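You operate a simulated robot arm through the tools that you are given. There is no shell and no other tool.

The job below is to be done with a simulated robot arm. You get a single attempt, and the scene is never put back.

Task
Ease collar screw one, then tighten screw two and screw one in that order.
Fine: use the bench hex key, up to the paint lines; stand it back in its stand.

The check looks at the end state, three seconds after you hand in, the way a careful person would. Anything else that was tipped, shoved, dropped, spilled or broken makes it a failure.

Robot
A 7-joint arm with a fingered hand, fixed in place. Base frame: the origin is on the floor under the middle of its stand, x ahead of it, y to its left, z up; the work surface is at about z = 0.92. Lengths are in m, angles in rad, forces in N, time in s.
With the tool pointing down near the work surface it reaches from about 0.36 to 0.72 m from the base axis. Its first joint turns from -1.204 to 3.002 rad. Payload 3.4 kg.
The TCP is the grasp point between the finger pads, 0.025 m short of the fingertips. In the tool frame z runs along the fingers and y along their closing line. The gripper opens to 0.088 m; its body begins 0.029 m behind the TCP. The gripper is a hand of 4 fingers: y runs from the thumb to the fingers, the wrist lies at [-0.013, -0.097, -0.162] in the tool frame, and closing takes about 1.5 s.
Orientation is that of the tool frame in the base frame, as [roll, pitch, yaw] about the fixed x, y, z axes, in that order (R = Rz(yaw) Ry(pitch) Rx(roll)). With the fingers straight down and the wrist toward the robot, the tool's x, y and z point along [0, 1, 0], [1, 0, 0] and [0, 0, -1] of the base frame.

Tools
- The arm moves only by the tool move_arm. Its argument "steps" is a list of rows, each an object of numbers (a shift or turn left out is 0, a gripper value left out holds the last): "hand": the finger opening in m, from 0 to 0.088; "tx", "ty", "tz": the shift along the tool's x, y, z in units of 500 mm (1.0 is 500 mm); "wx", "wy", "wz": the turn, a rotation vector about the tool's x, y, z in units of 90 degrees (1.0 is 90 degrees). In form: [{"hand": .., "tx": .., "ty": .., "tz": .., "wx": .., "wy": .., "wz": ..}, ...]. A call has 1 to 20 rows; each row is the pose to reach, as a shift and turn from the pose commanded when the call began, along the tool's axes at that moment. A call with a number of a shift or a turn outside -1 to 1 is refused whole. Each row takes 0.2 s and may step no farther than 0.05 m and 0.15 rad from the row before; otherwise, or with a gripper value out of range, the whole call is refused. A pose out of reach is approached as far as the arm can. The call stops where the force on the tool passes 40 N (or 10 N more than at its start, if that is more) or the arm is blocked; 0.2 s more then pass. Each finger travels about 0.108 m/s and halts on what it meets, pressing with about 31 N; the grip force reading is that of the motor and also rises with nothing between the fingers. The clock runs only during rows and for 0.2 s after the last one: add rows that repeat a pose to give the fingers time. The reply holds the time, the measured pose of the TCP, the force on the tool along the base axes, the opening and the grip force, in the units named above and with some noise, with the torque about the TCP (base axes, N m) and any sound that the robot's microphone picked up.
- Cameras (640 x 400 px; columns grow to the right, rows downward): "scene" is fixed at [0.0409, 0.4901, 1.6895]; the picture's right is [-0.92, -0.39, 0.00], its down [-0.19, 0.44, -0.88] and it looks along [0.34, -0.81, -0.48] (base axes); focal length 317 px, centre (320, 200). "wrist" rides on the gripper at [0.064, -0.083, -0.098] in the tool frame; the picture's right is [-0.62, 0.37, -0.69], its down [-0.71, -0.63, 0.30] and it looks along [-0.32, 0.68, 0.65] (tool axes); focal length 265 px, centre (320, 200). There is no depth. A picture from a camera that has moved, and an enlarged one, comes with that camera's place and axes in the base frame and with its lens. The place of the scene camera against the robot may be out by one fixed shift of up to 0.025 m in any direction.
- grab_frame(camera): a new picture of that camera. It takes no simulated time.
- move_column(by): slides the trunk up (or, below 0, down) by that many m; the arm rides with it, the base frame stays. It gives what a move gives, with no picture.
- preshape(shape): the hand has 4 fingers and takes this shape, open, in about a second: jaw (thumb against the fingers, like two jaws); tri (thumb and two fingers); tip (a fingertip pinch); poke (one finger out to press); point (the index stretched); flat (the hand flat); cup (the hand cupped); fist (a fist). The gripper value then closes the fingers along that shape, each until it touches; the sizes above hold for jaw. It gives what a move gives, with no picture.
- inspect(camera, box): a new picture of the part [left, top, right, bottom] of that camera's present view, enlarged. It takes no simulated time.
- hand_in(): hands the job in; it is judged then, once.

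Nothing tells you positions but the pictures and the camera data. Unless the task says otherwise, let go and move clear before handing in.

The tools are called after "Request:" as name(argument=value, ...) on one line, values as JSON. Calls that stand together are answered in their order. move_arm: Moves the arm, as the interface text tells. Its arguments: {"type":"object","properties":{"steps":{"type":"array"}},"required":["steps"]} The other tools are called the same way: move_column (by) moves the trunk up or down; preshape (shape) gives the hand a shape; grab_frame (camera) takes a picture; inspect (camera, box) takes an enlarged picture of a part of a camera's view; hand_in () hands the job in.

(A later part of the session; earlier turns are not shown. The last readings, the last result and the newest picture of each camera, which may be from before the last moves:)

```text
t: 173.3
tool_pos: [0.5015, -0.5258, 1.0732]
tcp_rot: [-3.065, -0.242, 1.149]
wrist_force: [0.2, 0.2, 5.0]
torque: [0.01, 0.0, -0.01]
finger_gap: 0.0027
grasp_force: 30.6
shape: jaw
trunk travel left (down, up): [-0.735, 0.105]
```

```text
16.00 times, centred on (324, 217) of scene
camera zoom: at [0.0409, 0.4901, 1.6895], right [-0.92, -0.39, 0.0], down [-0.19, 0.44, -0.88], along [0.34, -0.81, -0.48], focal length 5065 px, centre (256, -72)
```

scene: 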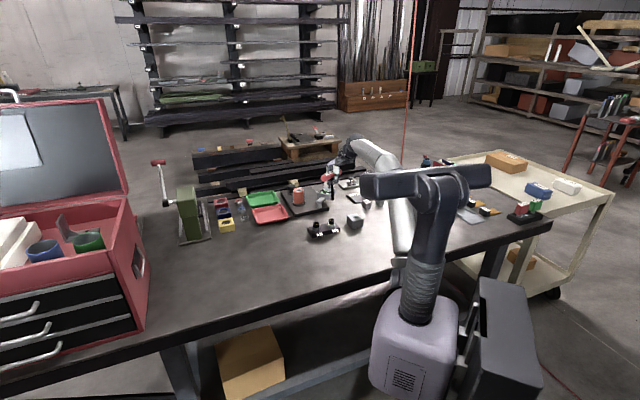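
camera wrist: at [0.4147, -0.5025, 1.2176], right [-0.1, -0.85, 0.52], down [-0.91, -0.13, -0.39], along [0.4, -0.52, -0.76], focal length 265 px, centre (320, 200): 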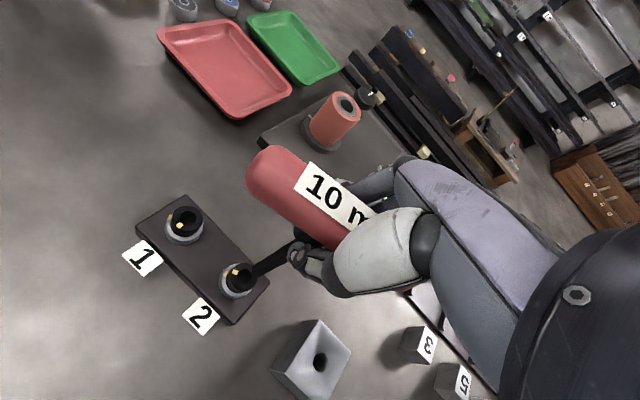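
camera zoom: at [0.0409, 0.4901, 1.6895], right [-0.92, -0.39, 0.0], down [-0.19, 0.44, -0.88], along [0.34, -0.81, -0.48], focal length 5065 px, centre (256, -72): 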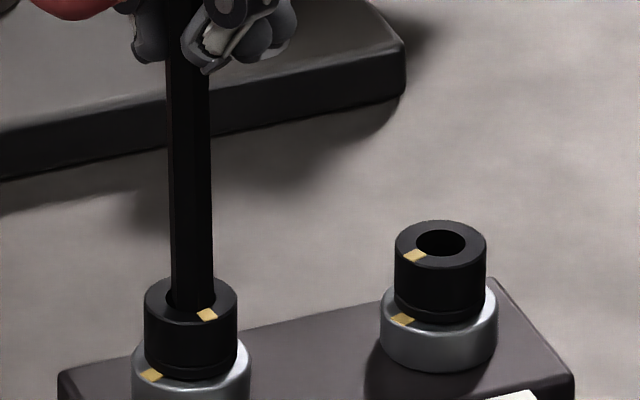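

The tip is on the rim about 1.4 mm toward +y. I'll lift 3 mm, shift, settle, and check again.

Request:
move_arm(steps=[{"tx": 0.0014, "ty": -0.0004, "tz": -0.0058}, {"tx": -0.0006, "ty": 0.0018, "tz": -0.0066}, {"tx": -0.0006, "ty": 0.0018, "tz": -0.0066}, {"tx": -0.0006, "ty": 0.0018, "tz": -0.0066}, {"tx": -0.0006, "ty": 0.0018, "tz": -0.0066}])

Request:
inspect(camera="wrist", box=[230, 245, 280, 285])

Request:
inspect(camera="scene", box=[312, 205, 336, 229])

```text
t: 174.5
tool_pos: [0.5021, -0.5284, 1.0743]
tcp_rot: [-3.062, -0.244, 1.151]
wrist_force: [-0.5, 0.0, -1.9]
torque: [-0.03, 0.0, 0.0]
finger_gap: 0.0029
grasp_force: 31.3
shape: jaw
trunk travel left (down, up): [-0.735, 0.105]
```

```text
10.00 times, centred on (255, 265) of wrist
camera zoom: at [0.448, -0.4647, 1.1916], right [0.07, -0.87, 0.49], down [-0.85, -0.31, -0.42], along [0.52, -0.39, -0.76], focal length 2654 px, centre (970, -450)
```

zoom: 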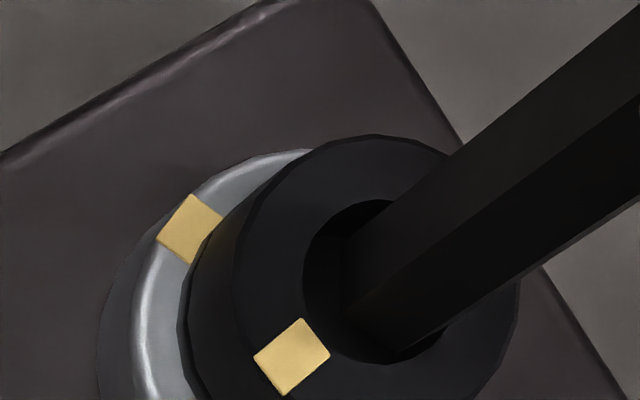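

```text
16.00 times, centred on (324, 217) of scene
camera zoom: at [0.0409, 0.4901, 1.6895], right [-0.92, -0.39, 0.0], down [-0.19, 0.44, -0.88], along [0.34, -0.81, -0.48], focal length 5065 px, centre (256, -72)
```

zoom: 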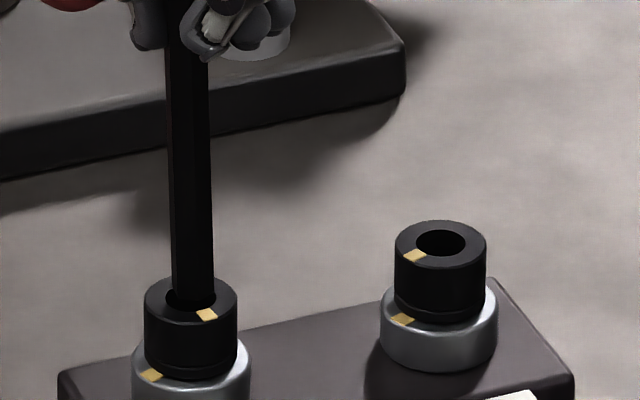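

Request:
move_arm(steps=[{"tx": 0.0025, "ty": -0.0015, "tz": 0.0008}, {"tx": 0.0025, "ty": -0.0015, "tz": 0.0008}, {"tx": 0.0025, "ty": -0.0015, "tz": 0.0008}, {"tx": 0.0025, "ty": -0.0015, "tz": 0.0008}])

Request:
inspect(camera="wrist", box=[230, 245, 280, 285])

Request:
inspect(camera="scene", box=[312, 205, 336, 229])

```text
t: 175.5
tool_pos: [0.5008, -0.5265, 1.0748]
tcp_rot: [-3.063, -0.243, 1.15]
wrist_force: [-0.3, 0.6, -1.0]
torque: [-0.01, 0.04, 0.0]
finger_gap: 0.0028
grasp_force: 30.7
shape: jaw
trunk travel left (down, up): [-0.735, 0.105]
```

```text
10.00 times, centred on (255, 265) of wrist
camera zoom: at [0.4475, -0.4632, 1.1913], right [0.07, -0.87, 0.49], down [-0.85, -0.31, -0.42], along [0.52, -0.39, -0.76], focal length 2654 px, centre (970, -450)
```

zoom: 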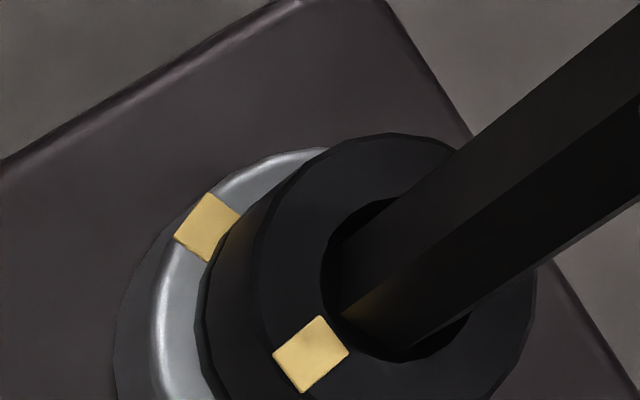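

```text
16.00 times, centred on (324, 217) of scene
camera zoom: at [0.0409, 0.4901, 1.6895], right [-0.92, -0.39, 0.0], down [-0.19, 0.44, -0.88], along [0.34, -0.81, -0.48], focal length 5065 px, centre (256, -72)
```

zoom: 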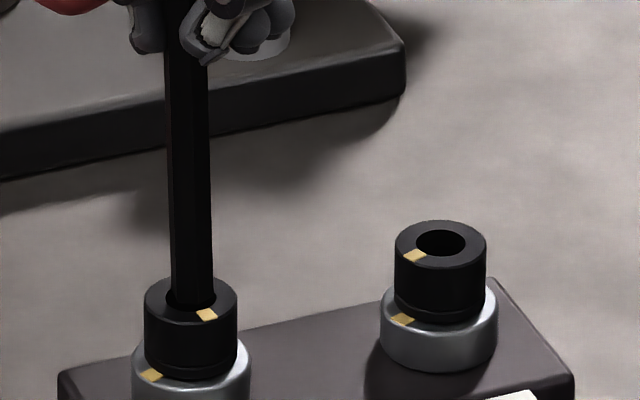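

Well centred now. From the hex corners the key sits about 5° off the fit angle, so I'll turn 4.5° counterclockwise and ease down.

Request:
move_arm(steps=[{"wx": 0.006, "wy": -0.0019, "wz": -0.0242, "tx": -0.0004, "ty": 0.0002}, {"wx": 0.0121, "wy": -0.0039, "wz": -0.0484, "tx": -0.0008, "ty": 0.0004}, {"wx": 0.0121, "wy": -0.0039, "wz": -0.0484, "tx": -0.0015, "ty": 0.0006, "tz": 0.003}, {"wx": 0.0121, "wy": -0.0039, "wz": -0.0484, "tx": -0.0022, "ty": 0.0009, "tz": 0.0058}, {"wx": 0.0121, "wy": -0.0039, "wz": -0.0484, "tx": -0.0022, "ty": 0.0009, "tz": 0.0058}])

```text
t: 176.7
tool_pos: [0.5025, -0.5275, 1.0719]
tcp_rot: [-3.063, -0.243, 1.228]
wrist_force: [0.1, -0.1, -0.9]
torque: [-0.03, -0.02, 0.03]
finger_gap: 0.0029
grasp_force: 31.5
shape: jaw
trunk travel left (down, up): [-0.735, 0.105]
```

No contact. Another 3 mm down.

Request:
move_arm(steps=[{"tx": -0.0007, "ty": 0.0002, "tz": 0.003}, {"tx": -0.0014, "ty": 0.0005, "tz": 0.0058}, {"tx": -0.0014, "ty": 0.0005, "tz": 0.0058}])

```text
t: 177.5
tool_pos: [0.5018, -0.527, 1.0698]
tcp_rot: [-3.067, -0.242, 1.23]
wrist_force: [0.4, -0.3, 7.1]
torque: [-0.08, -0.09, -0.03]
finger_gap: 0.0026
grasp_force: 30.6
shape: jaw
trunk travel left (down, up): [-0.735, 0.105]
```

Inside the bore and at the hex face (7 N). I'll sweep a few degrees with this light press to find the drop-in.

Request:
move_arm(steps=[{"wx": 0.004, "wy": -0.0013, "wz": -0.0161, "tx": -0.0003, "ty": 0.0001}, {"wx": 0.0081, "wy": -0.0026, "wz": -0.0322, "tx": -0.0006, "ty": 0.0003}, {"wx": 0.0121, "wy": -0.0039, "wz": -0.0484, "tx": -0.0008, "ty": 0.0004}, {"wx": 0.0161, "wy": -0.0051, "wz": -0.0645, "tx": -0.001, "ty": 0.0005}, {"wx": 0.0161, "wy": -0.0051, "wz": -0.0645, "tx": -0.001, "ty": 0.0005}])

```text
t: 178.7
tool_pos: [0.4994, -0.5276, 1.0695]
tcp_rot: [-3.061, -0.242, 1.334]
wrist_force: [-3.5, 3.1, -0.9]
torque: [0.26, 0.31, 0.04]
finger_gap: 0.0028
grasp_force: 31.0
shape: jaw
trunk travel left (down, up): [-0.735, 0.105]
```

Dropped in (vertical force gone), with a small side load. I'll relieve the side load while going deeper.

Request:
move_arm(steps=[{"tx": 0.0014, "ty": -0.0024}, {"tx": 0.0004, "ty": -0.0023, "tz": 0.004}, {"tx": -0.0004, "ty": -0.0022, "tz": 0.0077}, {"tx": -0.0004, "ty": -0.0022, "tz": 0.0077}])

```text
t: 179.7
tool_pos: [0.4989, -0.528, 1.0647]
tcp_rot: [-3.062, -0.244, 1.334]
wrist_force: [-3.5, 2.8, 0.1]
torque: [0.2, 0.33, 0.02]
finger_gap: 0.0027
grasp_force: 31.4
shape: jaw
trunk travel left (down, up): [-0.735, 0.105]
```

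Request:
move_arm(steps=[{"tx": -0.001, "ty": 0.0003, "tz": 0.0039}, {"tx": -0.0019, "ty": 0.0006, "tz": 0.0077}, {"tx": -0.0019, "ty": 0.0006, "tz": 0.0077}])

Request:
inspect(camera="scene", box=[312, 205, 336, 229])

Request:
inspect(camera="wrist", box=[210, 225, 290, 285])

```text
t: 180.5
tool_pos: [0.499, -0.5259, 1.0604]
tcp_rot: [-3.065, -0.243, 1.333]
wrist_force: [-3.1, 1.9, -1.3]
torque: [0.21, 0.34, 0.0]
finger_gap: 0.0024
grasp_force: 31.0
shape: jaw
trunk travel left (down, up): [-0.735, 0.105]
```

```text
16.00 times, centred on (324, 217) of scene
camera zoom: at [0.0409, 0.4901, 1.6895], right [-0.92, -0.39, 0.0], down [-0.19, 0.44, -0.88], along [0.34, -0.81, -0.48], focal length 5065 px, centre (256, -72)
```

zoom: 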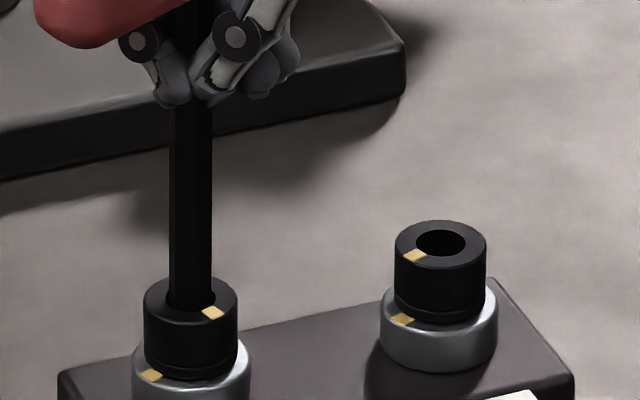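

```text
6.67 times, centred on (250, 255) of wrist
camera zoom: at [0.4345, -0.474, 1.1775], right [0.23, -0.84, 0.49], down [-0.78, -0.46, -0.42], along [0.58, -0.29, -0.76], focal length 1769 px, centre (787, -167)
```

zoom: 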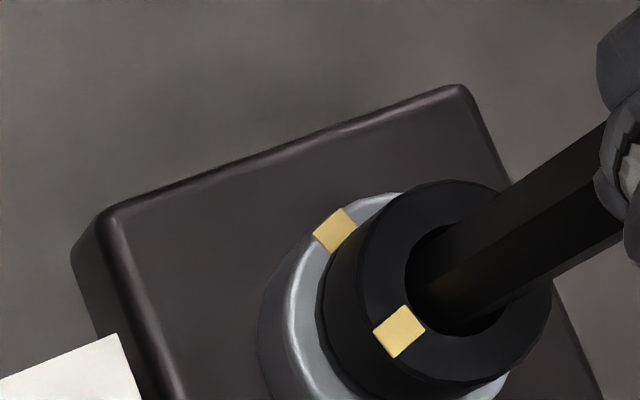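

Seated in screw 1. Its mark shifted a little further (about -39°) during the search, so about 91° to go. First clockwise stroke, 30°, then a check.

Request:
move_arm(steps=[{"wx": -0.0134, "wy": 0.0043, "wz": 0.0537, "tx": 0.0013, "tz": 0.0003}, {"wx": -0.0268, "wy": 0.0086, "wz": 0.1075, "tx": 0.0027, "tz": 0.0006}, {"wx": -0.0403, "wy": 0.0129, "wz": 0.1612, "tx": 0.004, "ty": -0.0002, "tz": 0.001}, {"wx": -0.0537, "wy": 0.0172, "wz": 0.215, "tx": 0.0052, "ty": 0.0, "tz": 0.0013}, {"wx": -0.0671, "wy": 0.0215, "wz": 0.2687, "tx": 0.0065, "ty": 0.0002, "tz": 0.0016}, {"wx": -0.0805, "wy": 0.0257, "wz": 0.3224, "tx": 0.0077, "ty": 0.0005, "tz": 0.0019}, {"wx": -0.0805, "wy": 0.0257, "wz": 0.3224, "tx": 0.0077, "ty": 0.0005, "tz": 0.0019}])

Request:
inspect(camera="scene", box=[312, 205, 336, 229])

```text
t: 182.1
tool_pos: [0.501, -0.5228, 1.0616]
tcp_rot: [-3.062, -0.245, 0.808]
wrist_force: [-2.9, 2.3, -2.4]
torque: [0.29, 0.34, 0.03]
finger_gap: 0.0028
grasp_force: 30.4
shape: jaw
trunk travel left (down, up): [-0.735, 0.105]
```

```text
16.00 times, centred on (324, 217) of scene
camera zoom: at [0.0409, 0.4901, 1.6895], right [-0.92, -0.39, 0.0], down [-0.19, 0.44, -0.88], along [0.34, -0.81, -0.48], focal length 5065 px, centre (256, -72)
```

zoom: 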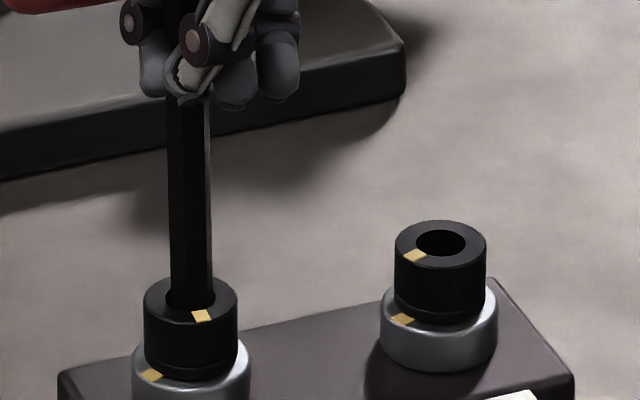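

Following well (21° of turn). Another 30°.

Request:
move_arm(steps=[{"wx": -0.0134, "wy": 0.0043, "wz": 0.0537, "tx": 0.0013, "tz": 0.0003}, {"wx": -0.0268, "wy": 0.0086, "wz": 0.1075, "tx": 0.0027, "tz": 0.0006}, {"wx": -0.0403, "wy": 0.0129, "wz": 0.1612, "tx": 0.004, "ty": -0.0002, "tz": 0.001}, {"wx": -0.0537, "wy": 0.0172, "wz": 0.215, "tx": 0.0052, "ty": 0.0, "tz": 0.0013}, {"wx": -0.0671, "wy": 0.0215, "wz": 0.2687, "tx": 0.0065, "ty": 0.0002, "tz": 0.0016}, {"wx": -0.0805, "wy": 0.0257, "wz": 0.3224, "tx": 0.0077, "ty": 0.0005, "tz": 0.0019}, {"wx": -0.0805, "wy": 0.0257, "wz": 0.3224, "tx": 0.0077, "ty": 0.0005, "tz": 0.0019}])

Request:
inspect(camera="scene", box=[312, 205, 336, 229])

Request:
grab_frame(camera="scene")

```text
t: 183.7
tool_pos: [0.5043, -0.5192, 1.0619]
tcp_rot: [-3.064, -0.243, 0.285]
wrist_force: [-0.7, 4.6, -1.0]
torque: [0.39, 0.1, 0.02]
finger_gap: 0.0027
grasp_force: 30.9
shape: jaw
trunk travel left (down, up): [-0.735, 0.105]
```

```text
16.00 times, centred on (324, 217) of scene
camera zoom: at [0.0409, 0.4901, 1.6895], right [-0.92, -0.39, 0.0], down [-0.19, 0.44, -0.88], along [0.34, -0.81, -0.48], focal length 5065 px, centre (256, -72)
```

zoom: 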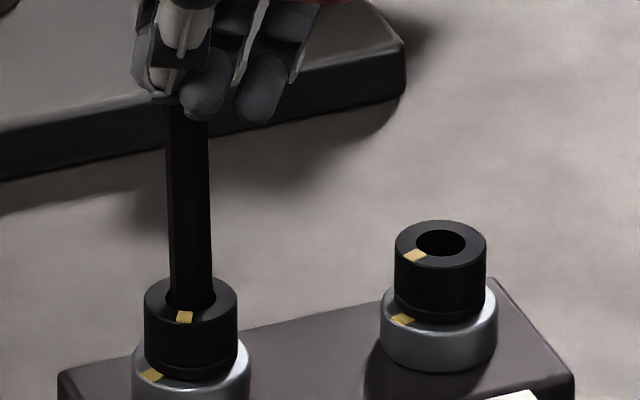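

```text
taken
```

scene: 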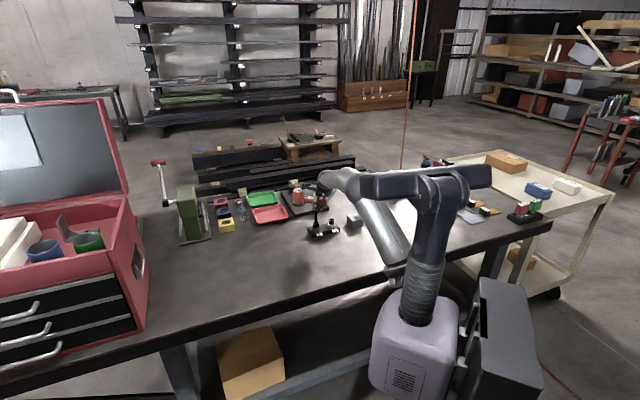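

Mark at about 8.5° now, with low torque. I'll continue 20° more on this stroke, staying within the range that worked before.

Request:
move_arm(steps=[{"wx": -0.0134, "wy": 0.0043, "wz": 0.0537, "tx": 0.0013, "tz": 0.0003}, {"wx": -0.0268, "wy": 0.0086, "wz": 0.1075, "tx": 0.0027, "tz": 0.0006}, {"wx": -0.0268, "wy": 0.0086, "wz": 0.1075, "tx": 0.0027, "tz": 0.0006}])

Request:
move_arm(steps=[{"wx": -0.0134, "wy": 0.0043, "wz": 0.0537, "tx": 0.0013, "tz": 0.0003}, {"wx": -0.0268, "wy": 0.0086, "wz": 0.1075, "tx": 0.0027, "tz": 0.0006}, {"wx": -0.0268, "wy": 0.0086, "wz": 0.1075, "tx": 0.0027, "tz": 0.0006}])

Request:
inspect(camera="scene", box=[312, 205, 336, 229])

Request:
grab_frame(camera="scene")

```text
t: 184.5
tool_pos: [0.5045, -0.5185, 1.0619]
tcp_rot: [-3.064, -0.244, 0.11]
wrist_force: [-1.3, 5.1, -1.6]
torque: [0.4, 0.04, 0.11]
finger_gap: 0.0029
grasp_force: 30.5
shape: jaw
trunk travel left (down, up): [-0.735, 0.105]
```

```text
t: 185.3
tool_pos: [0.5063, -0.5197, 1.0622]
tcp_rot: [-3.064, -0.244, -0.065]
wrist_force: [-0.7, 4.7, -2.7]
torque: [0.45, 0.01, 0.08]
finger_gap: 0.0028
grasp_force: 31.3
shape: jaw
trunk travel left (down, up): [-0.735, 0.105]
```

```text
16.00 times, centred on (324, 217) of scene
camera zoom: at [0.0409, 0.4901, 1.6895], right [-0.92, -0.39, 0.0], down [-0.19, 0.44, -0.88], along [0.34, -0.81, -0.48], focal length 5065 px, centre (256, -72)
```

zoom: 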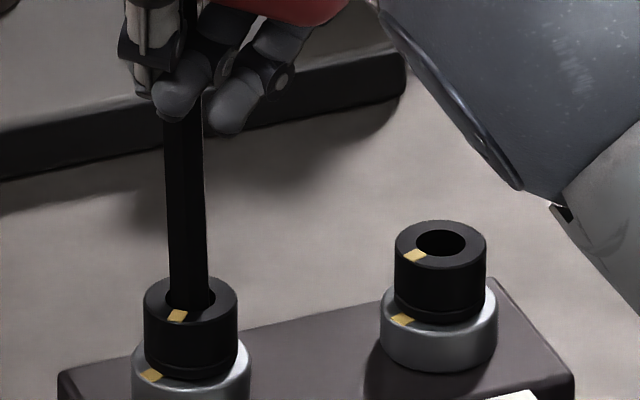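

```text
taken
```

scene: 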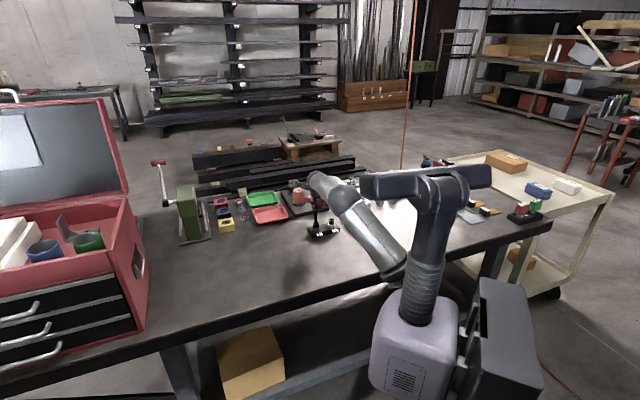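

Mark at about 21°. I'll unload slightly, lift straight out, and re-index for the final stroke.

Request:
move_arm(steps=[{"wx": 0.0107, "wy": -0.0034, "wz": -0.043, "tx": -0.0011, "tz": -0.0002}, {"wx": 0.0215, "wy": -0.0069, "wz": -0.086, "tx": -0.0021, "tz": -0.0005}, {"wx": 0.0215, "wy": -0.0069, "wz": -0.086, "tx": -0.0021, "tz": -0.0005}])

Request:
move_arm(steps=[{"tx": 0.0039, "ty": -0.0012, "tz": -0.0155}, {"tx": 0.0077, "ty": -0.0025, "tz": -0.031}, {"tx": 0.0116, "ty": -0.0037, "tz": -0.0464}, {"tx": 0.0155, "ty": -0.0049, "tz": -0.0619}, {"tx": 0.0193, "ty": -0.0062, "tz": -0.0774}, {"tx": 0.0193, "ty": -0.0062, "tz": -0.0774}])

Request:
inspect(camera="scene", box=[312, 205, 336, 229])

```text
t: 186.1
tool_pos: [0.5055, -0.5192, 1.0614]
tcp_rot: [-3.064, -0.243, 0.078]
wrist_force: [0.2, 5.2, -0.5]
torque: [0.41, 0.03, 0.06]
finger_gap: 0.0026
grasp_force: 30.6
shape: jaw
trunk travel left (down, up): [-0.735, 0.105]
```

```text
t: 187.5
tool_pos: [0.5055, -0.5203, 1.1004]
tcp_rot: [-3.063, -0.245, 0.075]
wrist_force: [0.6, -0.5, -1.1]
torque: [0.0, -0.02, 0.0]
finger_gap: 0.0028
grasp_force: 31.0
shape: jaw
trunk travel left (down, up): [-0.735, 0.105]
```

```text
16.00 times, centred on (324, 217) of scene
camera zoom: at [0.0409, 0.4901, 1.6895], right [-0.92, -0.39, 0.0], down [-0.19, 0.44, -0.88], along [0.34, -0.81, -0.48], focal length 5065 px, centre (256, -72)
```

zoom: 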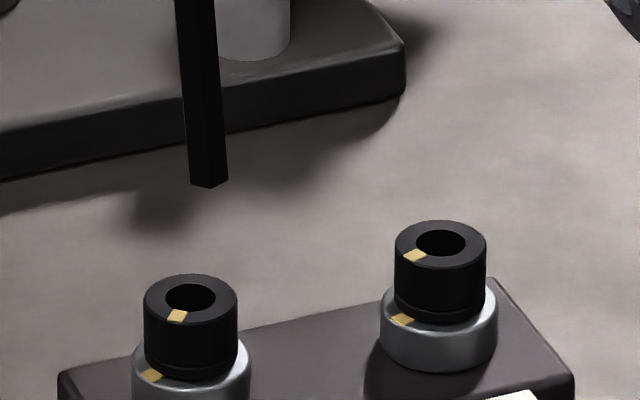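

Screw 1 held at 21°. I'll yaw the key 78° counterclockwise in the air to the next hex-fit angle.

Request:
move_arm(steps=[{"wx": 0.0209, "wy": -0.0067, "wz": -0.0838}, {"wx": 0.0419, "wy": -0.0134, "wz": -0.1677}, {"wx": 0.0628, "wy": -0.0201, "wz": -0.2515}, {"wx": 0.0838, "wy": -0.0268, "wz": -0.3353}, {"wx": 0.1047, "wy": -0.0335, "wz": -0.4192}, {"wx": 0.1256, "wy": -0.0401, "wz": -0.503}, {"wx": 0.1466, "wy": -0.0468, "wz": -0.5868}, {"wx": 0.1675, "wy": -0.0535, "wz": -0.6706}, {"wx": 0.1885, "wy": -0.0602, "wz": -0.7545}, {"wx": 0.2094, "wy": -0.0669, "wz": -0.8383}, {"wx": 0.2094, "wy": -0.0669, "wz": -0.8383}, {"wx": 0.2094, "wy": -0.0669, "wz": -0.8383}])

Request:
inspect(camera="wrist", box=[200, 210, 320, 300])

Request:
inspect(camera="scene", box=[310, 200, 336, 226])

```text
t: 190.1
tool_pos: [0.5072, -0.5195, 1.1004]
tcp_rot: [-3.061, -0.244, 1.438]
wrist_force: [-0.6, -0.3, -1.4]
torque: [-0.02, 0.01, 0.01]
finger_gap: 0.0026
grasp_force: 31.0
shape: jaw
trunk travel left (down, up): [-0.735, 0.105]
```

```text
4.44 times, centred on (260, 255) of wrist
camera zoom: at [0.4362, -0.4742, 1.2176], right [0.32, -0.81, 0.49], down [-0.73, -0.54, -0.42], along [0.6, -0.23, -0.76], focal length 1180 px, centre (587, -44)
```

zoom: 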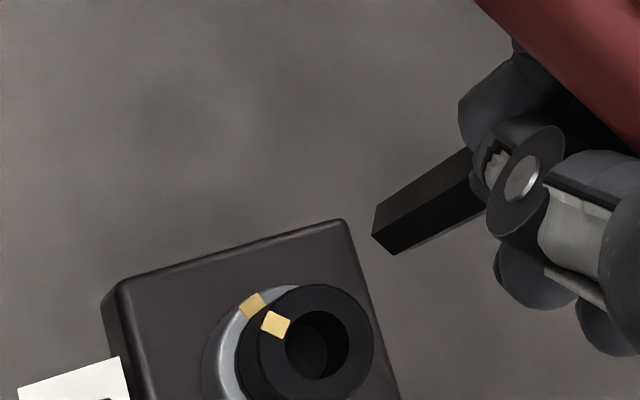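

```text
15.38 times, centred on (323, 213) of scene
camera zoom: at [0.0409, 0.4901, 1.6895], right [-0.92, -0.39, 0.0], down [-0.19, 0.44, -0.88], along [0.34, -0.81, -0.48], focal length 4870 px, centre (274, 0)
```

zoom: 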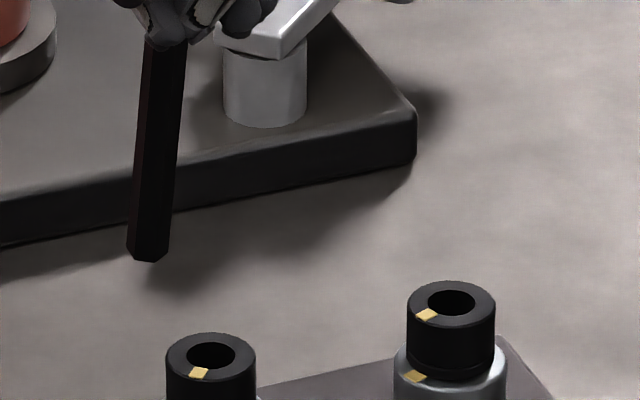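

The long stroke rolled the key to a lean of about 11° in the grip. The tip seat of screw 1 is stable, so I can capture the tip lightly in the recess and swing the hand upright around it to straighten the key in the grip. First I'll bring the tip over screw 1.

Request:
move_arm(steps=[{"tx": -0.006, "ty": -0.014}, {"tx": -0.012, "ty": -0.029}, {"tx": -0.0175, "ty": -0.0288, "tz": 0.023}, {"tx": -0.023, "ty": -0.0286, "tz": 0.0462}, {"tx": -0.023, "ty": -0.0286, "tz": 0.0462}, {"tx": -0.023, "ty": -0.0286, "tz": 0.0462}])

Request:
inspect(camera="wrist", box=[230, 225, 310, 285])

Request:
inspect(camera="scene", box=[312, 205, 336, 229])

```text
t: 191.5
tool_pos: [0.4892, -0.5247, 1.0771]
tcp_rot: [-3.064, -0.243, 1.438]
wrist_force: [0.0, 0.6, -1.1]
torque: [0.01, 0.0, -0.03]
finger_gap: 0.002
grasp_force: 30.8
shape: jaw
trunk travel left (down, up): [-0.735, 0.105]
```

```text
6.67 times, centred on (270, 255) of wrist
camera zoom: at [0.4195, -0.4786, 1.1934], right [0.32, -0.81, 0.49], down [-0.73, -0.54, -0.42], along [0.6, -0.23, -0.76], focal length 1769 px, centre (653, -167)
```

zoom: 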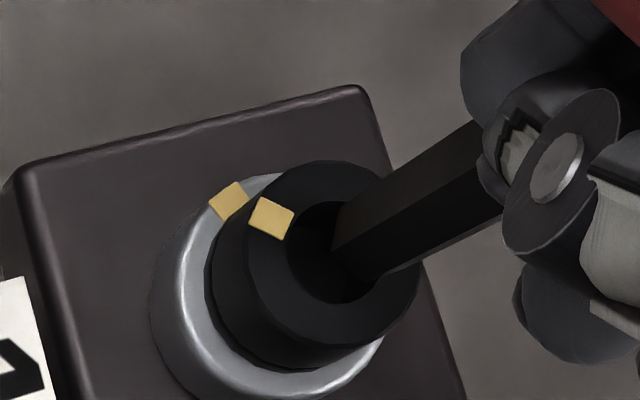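

```text
16.00 times, centred on (324, 217) of scene
camera zoom: at [0.0409, 0.4901, 1.6895], right [-0.92, -0.39, 0.0], down [-0.19, 0.44, -0.88], along [0.34, -0.81, -0.48], focal length 5065 px, centre (256, -72)
```

zoom: 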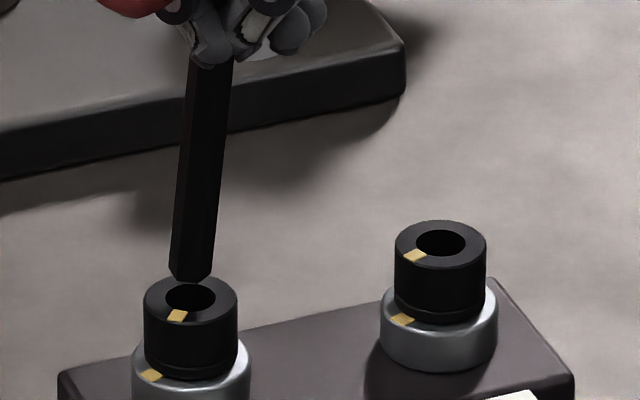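

Request:
move_arm(steps=[{"tx": 0.002, "ty": -0.0024, "tz": 0.0006}, {"tx": 0.0004, "ty": -0.0019, "tz": 0.007}, {"tx": -0.0012, "ty": -0.0014, "tz": 0.014}, {"tx": -0.0012, "ty": -0.0014, "tz": 0.014}, {"tx": -0.0012, "ty": -0.0014, "tz": 0.014}])

Request:
inspect(camera="wrist", box=[230, 235, 290, 280])

Request:
inspect(camera="scene", box=[312, 205, 336, 229])

```text
t: 192.7
tool_pos: [0.4875, -0.523, 1.0706]
tcp_rot: [-3.063, -0.243, 1.439]
wrist_force: [0.0, 0.9, -0.9]
torque: [-0.01, 0.01, 0.02]
finger_gap: 0.0023
grasp_force: 30.8
shape: jaw
trunk travel left (down, up): [-0.735, 0.105]
```

```text
8.89 times, centred on (260, 258) of wrist
camera zoom: at [0.4181, -0.4771, 1.1874], right [0.32, -0.81, 0.49], down [-0.73, -0.54, -0.42], along [0.6, -0.23, -0.76], focal length 2359 px, centre (853, -311)
```

zoom: 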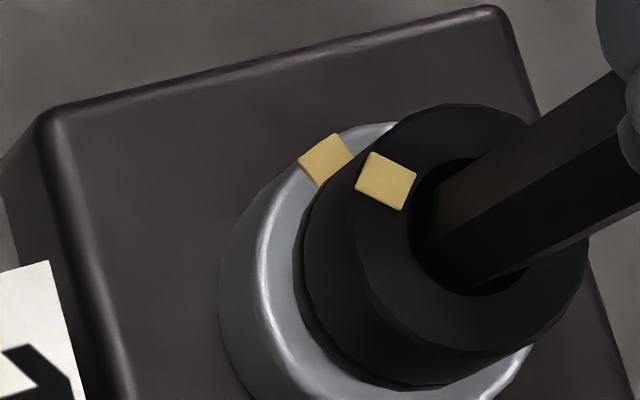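

```text
16.00 times, centred on (324, 217) of scene
camera zoom: at [0.0409, 0.4901, 1.6895], right [-0.92, -0.39, 0.0], down [-0.19, 0.44, -0.88], along [0.34, -0.81, -0.48], focal length 5065 px, centre (256, -72)
```

zoom: 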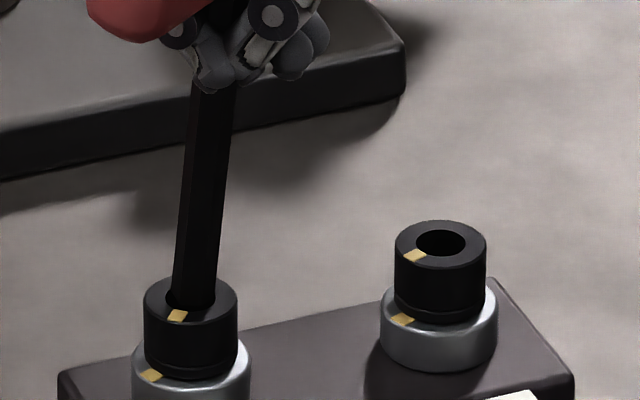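

Request:
move_arm(steps=[{"tx": -0.0006, "ty": 0.0002, "tz": 0.0023}, {"tx": -0.0012, "ty": 0.0004, "tz": 0.0047}, {"tx": -0.0012, "ty": 0.0004, "tz": 0.0047}])

Request:
inspect(camera="wrist", box=[240, 240, 290, 280])

```text
t: 193.5
tool_pos: [0.4885, -0.5219, 1.0689]
tcp_rot: [-3.064, -0.244, 1.438]
wrist_force: [0.2, -0.3, -0.2]
torque: [0.04, -0.03, -0.02]
finger_gap: 0.0024
grasp_force: 31.1
shape: jaw
trunk travel left (down, up): [-0.735, 0.105]
```

```text
10.00 times, centred on (265, 260) of wrist
camera zoom: at [0.4179, -0.477, 1.1848], right [0.32, -0.81, 0.49], down [-0.73, -0.54, -0.42], along [0.6, -0.23, -0.76], focal length 2654 px, centre (870, -400)
```

zoom: 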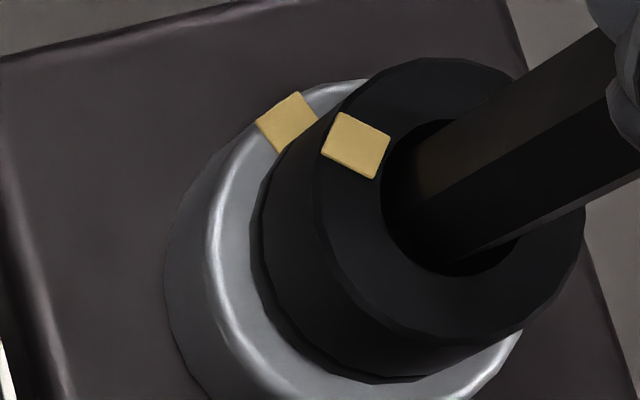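

The tip is captured about 2 mm into the recess with no load. I'll now swing the hand upright around the captured tip to straighten the key in the grip.

Request:
move_arm(steps=[{"wx": -0.0099, "wy": -0.0311, "tx": -0.0008, "ty": 0.0078, "tz": 0.0002}, {"wx": -0.0198, "wy": -0.0621, "tx": -0.0015, "ty": 0.0157, "tz": 0.0005}, {"wx": -0.0298, "wy": -0.0932, "tx": -0.0023, "ty": 0.0235, "tz": 0.0007}, {"wx": -0.0397, "wy": -0.1242, "tx": -0.003, "ty": 0.0314, "tz": 0.001}, {"wx": -0.0496, "wy": -0.1553, "tx": -0.0038, "ty": 0.0392, "tz": 0.0012}, {"wx": -0.0496, "wy": -0.1553, "tx": -0.0038, "ty": 0.0392, "tz": 0.0012}])

Request:
inspect(camera="wrist", box=[210, 220, 310, 300])

Request:
inspect(camera="scene", box=[310, 195, 340, 229])

```text
t: 194.9
tool_pos: [0.5016, -0.5236, 1.0685]
tcp_rot: [-3.141, 0.0, 1.449]
wrist_force: [-16.7, 13.7, 0.4]
torque: [1.22, 1.51, 0.06]
finger_gap: 0.004
grasp_force: 30.9
shape: jaw
trunk travel left (down, up): [-0.735, 0.105]
```

```text
5.00 times, centred on (260, 260) of wrist
camera zoom: at [0.4274, -0.4499, 1.1664], right [0.29, -0.66, 0.69], down [-0.71, -0.63, -0.3], along [0.64, -0.41, -0.65], focal length 1327 px, centre (620, -100)
```

zoom: 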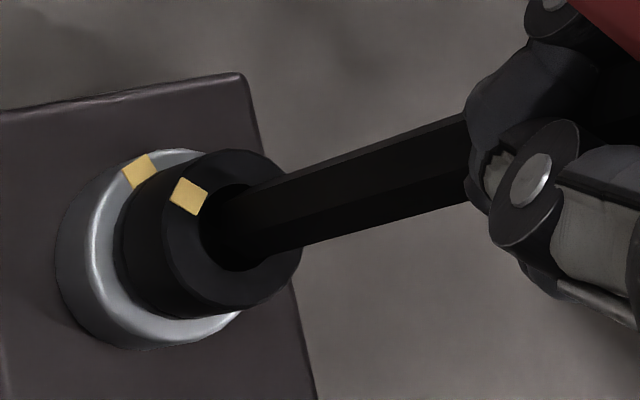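

```text
11.76 times, centred on (325, 212) of scene
camera zoom: at [0.0409, 0.4901, 1.6895], right [-0.92, -0.39, 0.0], down [-0.19, 0.44, -0.88], along [0.34, -0.81, -0.48], focal length 3724 px, centre (261, 59)
```

zoom: 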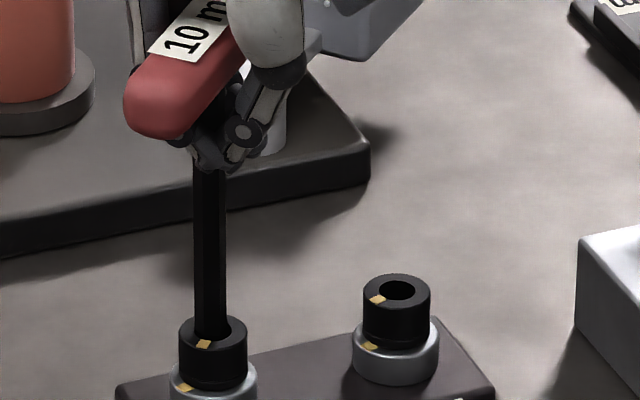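

The key looks upright but is held elastically (about 22 N side load). With the tip captured, I'll relax the grip just a little so the bar settles squarely, with the fingers still cradling it, then close again.

Request:
move_arm(steps=[{"hand": 0.008}, {"hand": 0.014}, {"hand": 0.018}, {"hand": 0.018}, {"hand": 0.018}])

Request:
inspect(camera="scene", box=[310, 195, 340, 229])

Request:
inspect(camera="wrist", box=[200, 130, 400, 300])

```text
t: 196.1
tool_pos: [0.5044, -0.5252, 1.0682]
tcp_rot: [3.138, 0.005, 1.448]
wrist_force: [-10.4, 5.2, 4.4]
torque: [0.5, 0.93, 0.06]
finger_gap: 0.0143
grasp_force: 0.1
shape: jaw
trunk travel left (down, up): [-0.735, 0.105]
```

```text
11.76 times, centred on (325, 212) of scene
camera zoom: at [0.0409, 0.4901, 1.6895], right [-0.92, -0.39, 0.0], down [-0.19, 0.44, -0.88], along [0.34, -0.81, -0.48], focal length 3724 px, centre (261, 59)
```

zoom: 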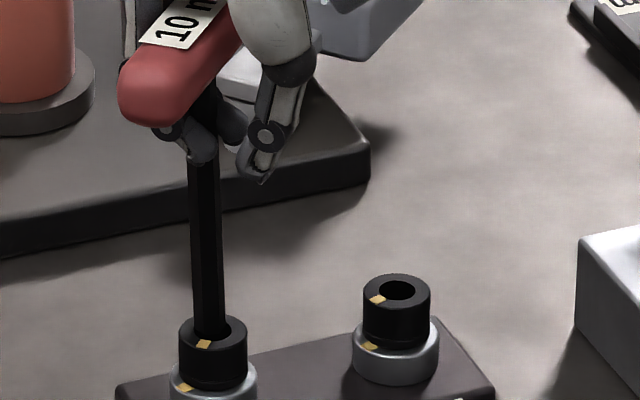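

```text
2.35 times, centred on (300, 215) of wrist
camera zoom: at [0.4292, -0.4519, 1.166], right [0.29, -0.66, 0.7], down [-0.71, -0.63, -0.3], along [0.64, -0.41, -0.65], focal length 624 px, centre (367, 165)
```

zoom: 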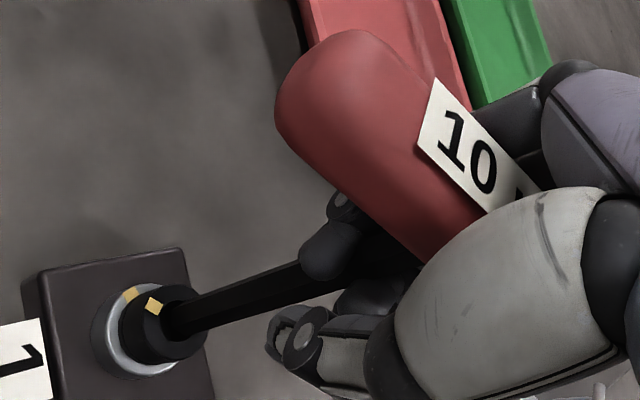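

Request:
move_arm(steps=[{"hand": 0.012, "tx": 0.002, "ty": -0.004}, {"hand": 0.006, "tx": 0.002, "ty": -0.004}, {"hand": 0.0, "tx": 0.002, "ty": -0.004}, {"hand": 0.0, "tx": 0.002, "ty": -0.004}, {"hand": 0.0, "tx": 0.002, "ty": -0.004}, {"hand": 0.0, "tx": 0.002, "ty": -0.004}])

Request:
inspect(camera="scene", box=[310, 195, 340, 229])

Request:
inspect(camera="wrist", box=[200, 220, 300, 300])

```text
t: 197.5
tool_pos: [0.5026, -0.5223, 1.0679]
tcp_rot: [3.141, 0.002, 1.446]
wrist_force: [-7.9, 4.1, 7.1]
torque: [0.38, 0.65, 0.05]
finger_gap: 0.0
grasp_force: 31.2
shape: jaw
trunk travel left (down, up): [-0.735, 0.105]
```

```text
11.76 times, centred on (325, 212) of scene
camera zoom: at [0.0409, 0.4901, 1.6895], right [-0.92, -0.39, 0.0], down [-0.19, 0.44, -0.88], along [0.34, -0.81, -0.48], focal length 3724 px, centre (261, 59)
```

zoom: 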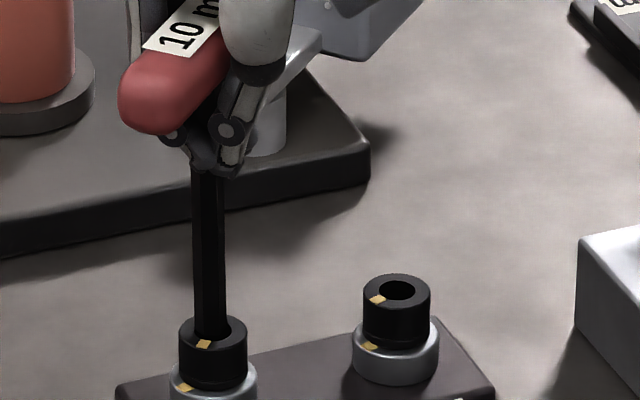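

```text
5.00 times, centred on (250, 260) of wrist
camera zoom: at [0.4272, -0.45, 1.1657], right [0.29, -0.66, 0.7], down [-0.71, -0.63, -0.3], along [0.64, -0.41, -0.65], focal length 1327 px, centre (670, -100)
```

zoom: 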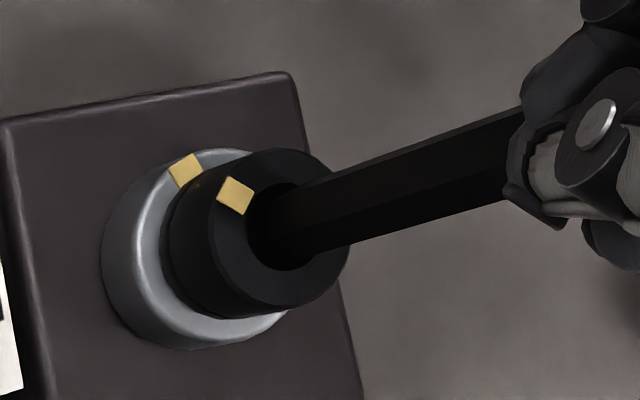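

Request:
move_arm(steps=[{"tx": 0.0024, "ty": -0.0064}, {"tx": 0.0024, "ty": -0.0064, "tz": -0.01}, {"tx": 0.0024, "ty": -0.0064, "tz": -0.03}, {"tx": 0.0024, "ty": -0.0064, "tz": -0.04}, {"tx": 0.0024, "ty": -0.0064, "tz": -0.04}, {"tx": 0.0024, "ty": -0.0064, "tz": -0.04}])

Request:
inspect(camera="scene", box=[310, 200, 336, 226])

Request:
inspect(camera="wrist", box=[200, 220, 300, 300])

```text
t: 198.9
tool_pos: [0.5033, -0.5242, 1.0847]
tcp_rot: [-3.141, 0.001, 1.446]
wrist_force: [0.1, -0.4, -1.8]
torque: [-0.01, 0.02, 0.01]
finger_gap: 0.0
grasp_force: 31.3
shape: jaw
trunk travel left (down, up): [-0.735, 0.105]
```

```text
15.38 times, centred on (323, 213) of scene
camera zoom: at [0.0409, 0.4901, 1.6895], right [-0.92, -0.39, 0.0], down [-0.19, 0.44, -0.88], along [0.34, -0.81, -0.48], focal length 4870 px, centre (274, 0)
```

zoom: 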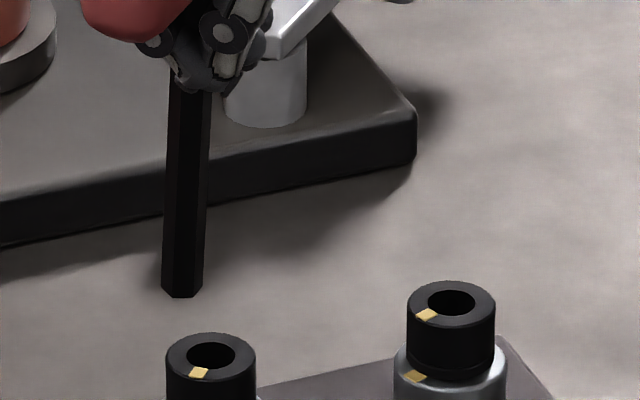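

```text
5.00 times, centred on (250, 260) of wrist
camera zoom: at [0.4272, -0.4502, 1.1835], right [0.29, -0.66, 0.69], down [-0.71, -0.63, -0.3], along [0.64, -0.41, -0.65], focal length 1327 px, centre (670, -100)
```

zoom: 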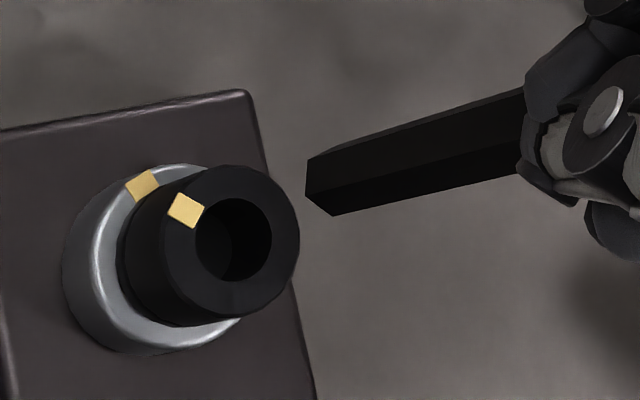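

Much better: the remaining lean is about 8°. I'll take that up with a modest hand tilt and centre over screw 1.

Request:
move_arm(steps=[{"wx": 0.033, "wy": 0.0119, "tx": -0.0019, "ty": 0.0035}, {"wx": 0.0659, "wy": 0.0238, "tx": -0.0038, "ty": 0.0071}, {"wx": 0.0988, "wy": 0.0357, "tx": -0.0057, "ty": 0.0106}, {"wx": 0.0988, "wy": 0.0357, "tx": -0.0057, "ty": 0.0106}, {"wx": 0.0988, "wy": 0.0357, "tx": -0.0057, "ty": 0.0106}])

Request:
inspect(camera="scene", box=[312, 203, 336, 227])

Request:
inspect(camera="wrist", box=[210, 225, 290, 285])

```text
t: 200.1
tool_pos: [0.5074, -0.5271, 1.0859]
tcp_rot: [-2.986, -0.054, 1.445]
wrist_force: [0.3, 0.6, -1.6]
torque: [-0.01, -0.01, 0.01]
finger_gap: 0.0
grasp_force: 30.8
shape: jaw
trunk travel left (down, up): [-0.735, 0.105]
```

```text
16.00 times, centred on (324, 215) of scene
camera zoom: at [0.0409, 0.4901, 1.6895], right [-0.92, -0.39, 0.0], down [-0.19, 0.44, -0.88], along [0.34, -0.81, -0.48], focal length 5065 px, centre (256, -40)
```

zoom: 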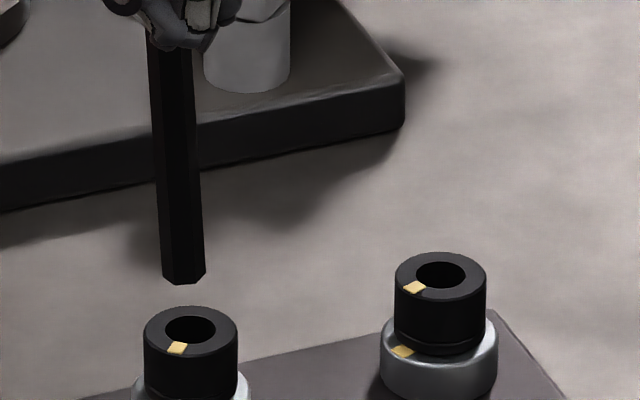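

```text
6.67 times, centred on (250, 255) of wrist
camera zoom: at [0.4481, -0.4624, 1.1984], right [0.38, -0.71, 0.59], down [-0.75, -0.61, -0.24], along [0.53, -0.35, -0.77], focal length 1769 px, centre (787, -167)
```

zoom: 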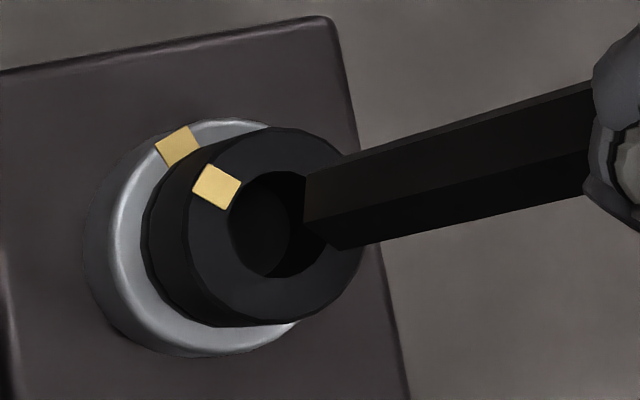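

Request:
move_arm(steps=[{"wx": -0.0053, "wy": 0.0086, "tx": -0.002, "ty": -0.004}, {"wx": -0.0106, "wy": 0.0171, "tx": -0.004, "ty": -0.0082, "tz": 0.001}, {"wx": -0.0106, "wy": 0.0171, "tx": -0.0046, "ty": -0.0066, "tz": 0.0108}, {"wx": -0.0106, "wy": 0.0171, "tx": -0.0046, "ty": -0.0066, "tz": 0.0108}, {"wx": -0.0106, "wy": 0.0171, "tx": -0.0046, "ty": -0.0066, "tz": 0.0108}])

Request:
inspect(camera="scene", box=[312, 205, 336, 229])

Request:
inspect(camera="wrist", box=[215, 230, 275, 275])

```text
t: 201.3
tool_pos: [0.5033, -0.5298, 1.0806]
tcp_rot: [-3.002, -0.081, 1.439]
wrist_force: [-0.2, 0.0, -0.9]
torque: [0.0, 0.0, -0.01]
finger_gap: 0.0
grasp_force: 30.9
shape: jaw
trunk travel left (down, up): [-0.735, 0.105]
```

```text
16.00 times, centred on (324, 217) of scene
camera zoom: at [0.0409, 0.4901, 1.6895], right [-0.92, -0.39, 0.0], down [-0.19, 0.44, -0.88], along [0.34, -0.81, -0.48], focal length 5065 px, centre (256, -72)
```

zoom: 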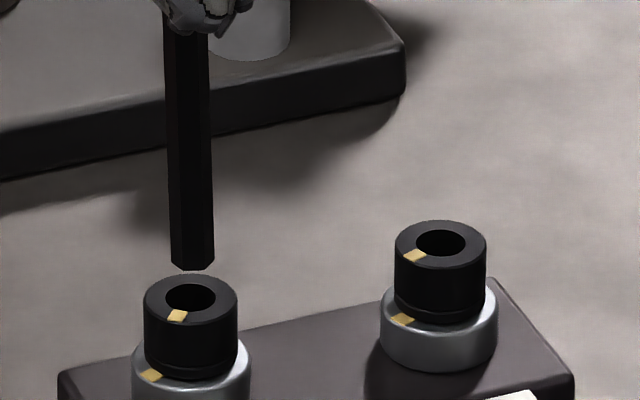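

```text
8.89 times, centred on (245, 252) of wrist
camera zoom: at [0.4415, -0.4668, 1.1939], right [0.37, -0.72, 0.58], down [-0.75, -0.6, -0.27], along [0.55, -0.34, -0.77], focal length 2359 px, centre (987, -267)
```

zoom: 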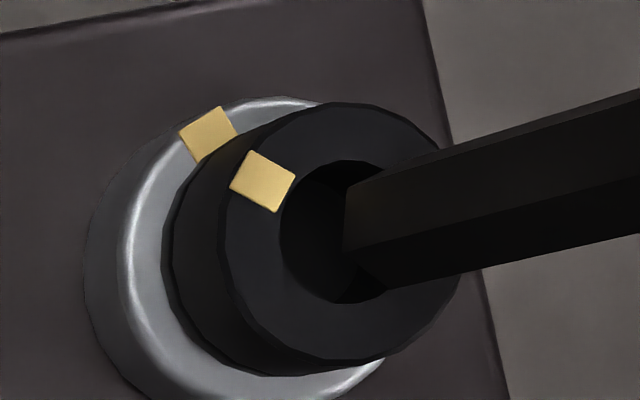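

Request:
move_arm(steps=[{"wx": 0.0025, "wy": -0.0042, "wz": -0.0302, "tx": 0.0007, "ty": 0.0004}, {"wx": 0.0049, "wy": -0.0085, "wz": -0.0603, "tx": 0.0014, "ty": 0.0008}, {"wx": 0.0049, "wy": -0.0085, "wz": -0.0603, "tx": 0.0008, "ty": 0.0018, "tz": 0.007}, {"wx": 0.0049, "wy": -0.0085, "wz": -0.0603, "tx": 0.0002, "ty": 0.0028, "tz": 0.0138}, {"wx": 0.0049, "wy": -0.0085, "wz": -0.0603, "tx": 0.0002, "ty": 0.0028, "tz": 0.0138}, {"wx": 0.0049, "wy": -0.0085, "wz": -0.0603, "tx": 0.0002, "ty": 0.0028, "tz": 0.0138}])

Request:
inspect(camera="scene", box=[312, 205, 336, 229])

Request:
inspect(camera="wrist", box=[220, 240, 270, 275])

```text
t: 202.7
tool_pos: [0.5032, -0.5266, 1.072]
tcp_rot: [-3.002, -0.081, 1.535]
wrist_force: [0.7, 0.3, -1.7]
torque: [-0.04, 0.05, -0.01]
finger_gap: 0.0
grasp_force: 31.0
shape: jaw
trunk travel left (down, up): [-0.735, 0.105]
```

```text
16.00 times, centred on (324, 217) of scene
camera zoom: at [0.0409, 0.4901, 1.6895], right [-0.92, -0.39, 0.0], down [-0.19, 0.44, -0.88], along [0.34, -0.81, -0.48], focal length 5065 px, centre (256, -72)
```

zoom: 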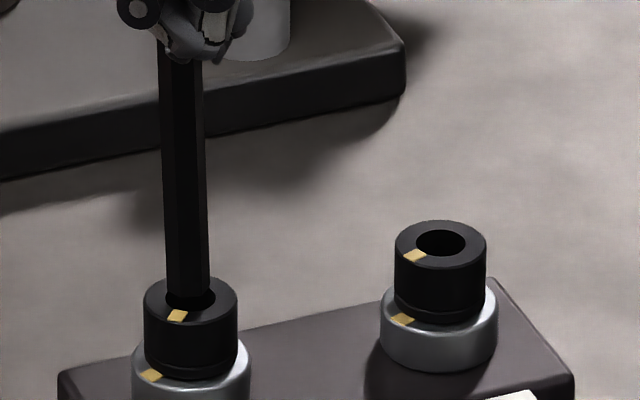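

```text
11.43 times, centred on (245, 258) of wrist
camera zoom: at [0.4363, -0.4716, 1.1865], right [0.44, -0.69, 0.58], down [-0.69, -0.67, -0.27], along [0.58, -0.28, -0.77], focal length 3033 px, centre (1177, -457)
```

zoom: 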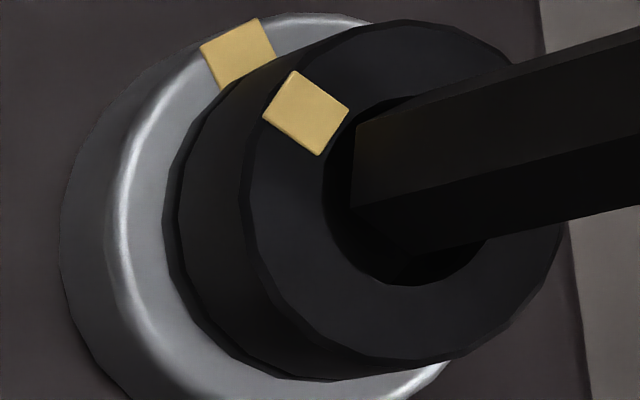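

Request:
move_arm(steps=[{"tx": -0.0022, "ty": 0.0}, {"tx": -0.0026, "ty": 0.0006, "tz": 0.004}, {"tx": -0.003, "ty": 0.0012, "tz": 0.0088}, {"tx": -0.003, "ty": 0.0012, "tz": 0.0088}, {"tx": -0.003, "ty": 0.0012, "tz": 0.0088}])

Request:
inspect(camera="wrist", box=[220, 240, 270, 275])

```text
t: 203.9
tool_pos: [0.5034, -0.5292, 1.0694]
tcp_rot: [-3.001, -0.081, 1.535]
wrist_force: [0.2, -0.1, -1.2]
torque: [-0.01, 0.03, 0.01]
finger_gap: 0.0001
grasp_force: 30.9
shape: jaw
trunk travel left (down, up): [-0.735, 0.105]
```

```text
11.43 times, centred on (245, 258) of wrist
camera zoom: at [0.436, -0.4728, 1.1823], right [0.44, -0.69, 0.58], down [-0.69, -0.67, -0.27], along [0.58, -0.28, -0.77], focal length 3033 px, centre (1177, -457)
```

zoom: 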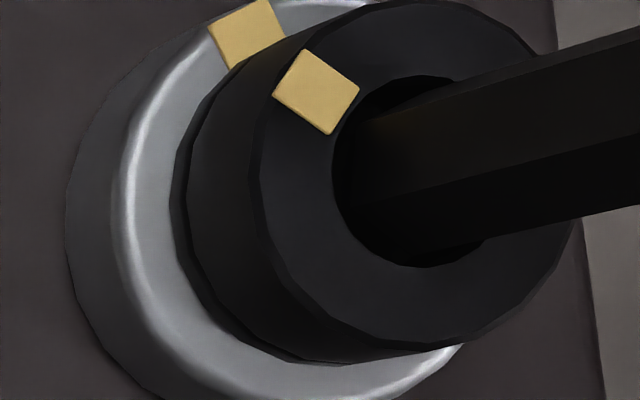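

Request:
move_arm(steps=[{"tx": -0.0004, "ty": 0.0007, "tz": 0.0044}, {"tx": -0.0006, "ty": 0.001, "tz": 0.0069}, {"tx": -0.0006, "ty": 0.001, "tz": 0.0069}])

```text
t: 204.7
tool_pos: [0.5046, -0.5296, 1.0646]
tcp_rot: [-3.002, -0.082, 1.534]
wrist_force: [0.8, -0.5, -1.4]
torque: [-0.01, 0.02, 0.01]
finger_gap: 0.0
grasp_force: 30.7
shape: jaw
trunk travel left (down, up): [-0.735, 0.105]
```

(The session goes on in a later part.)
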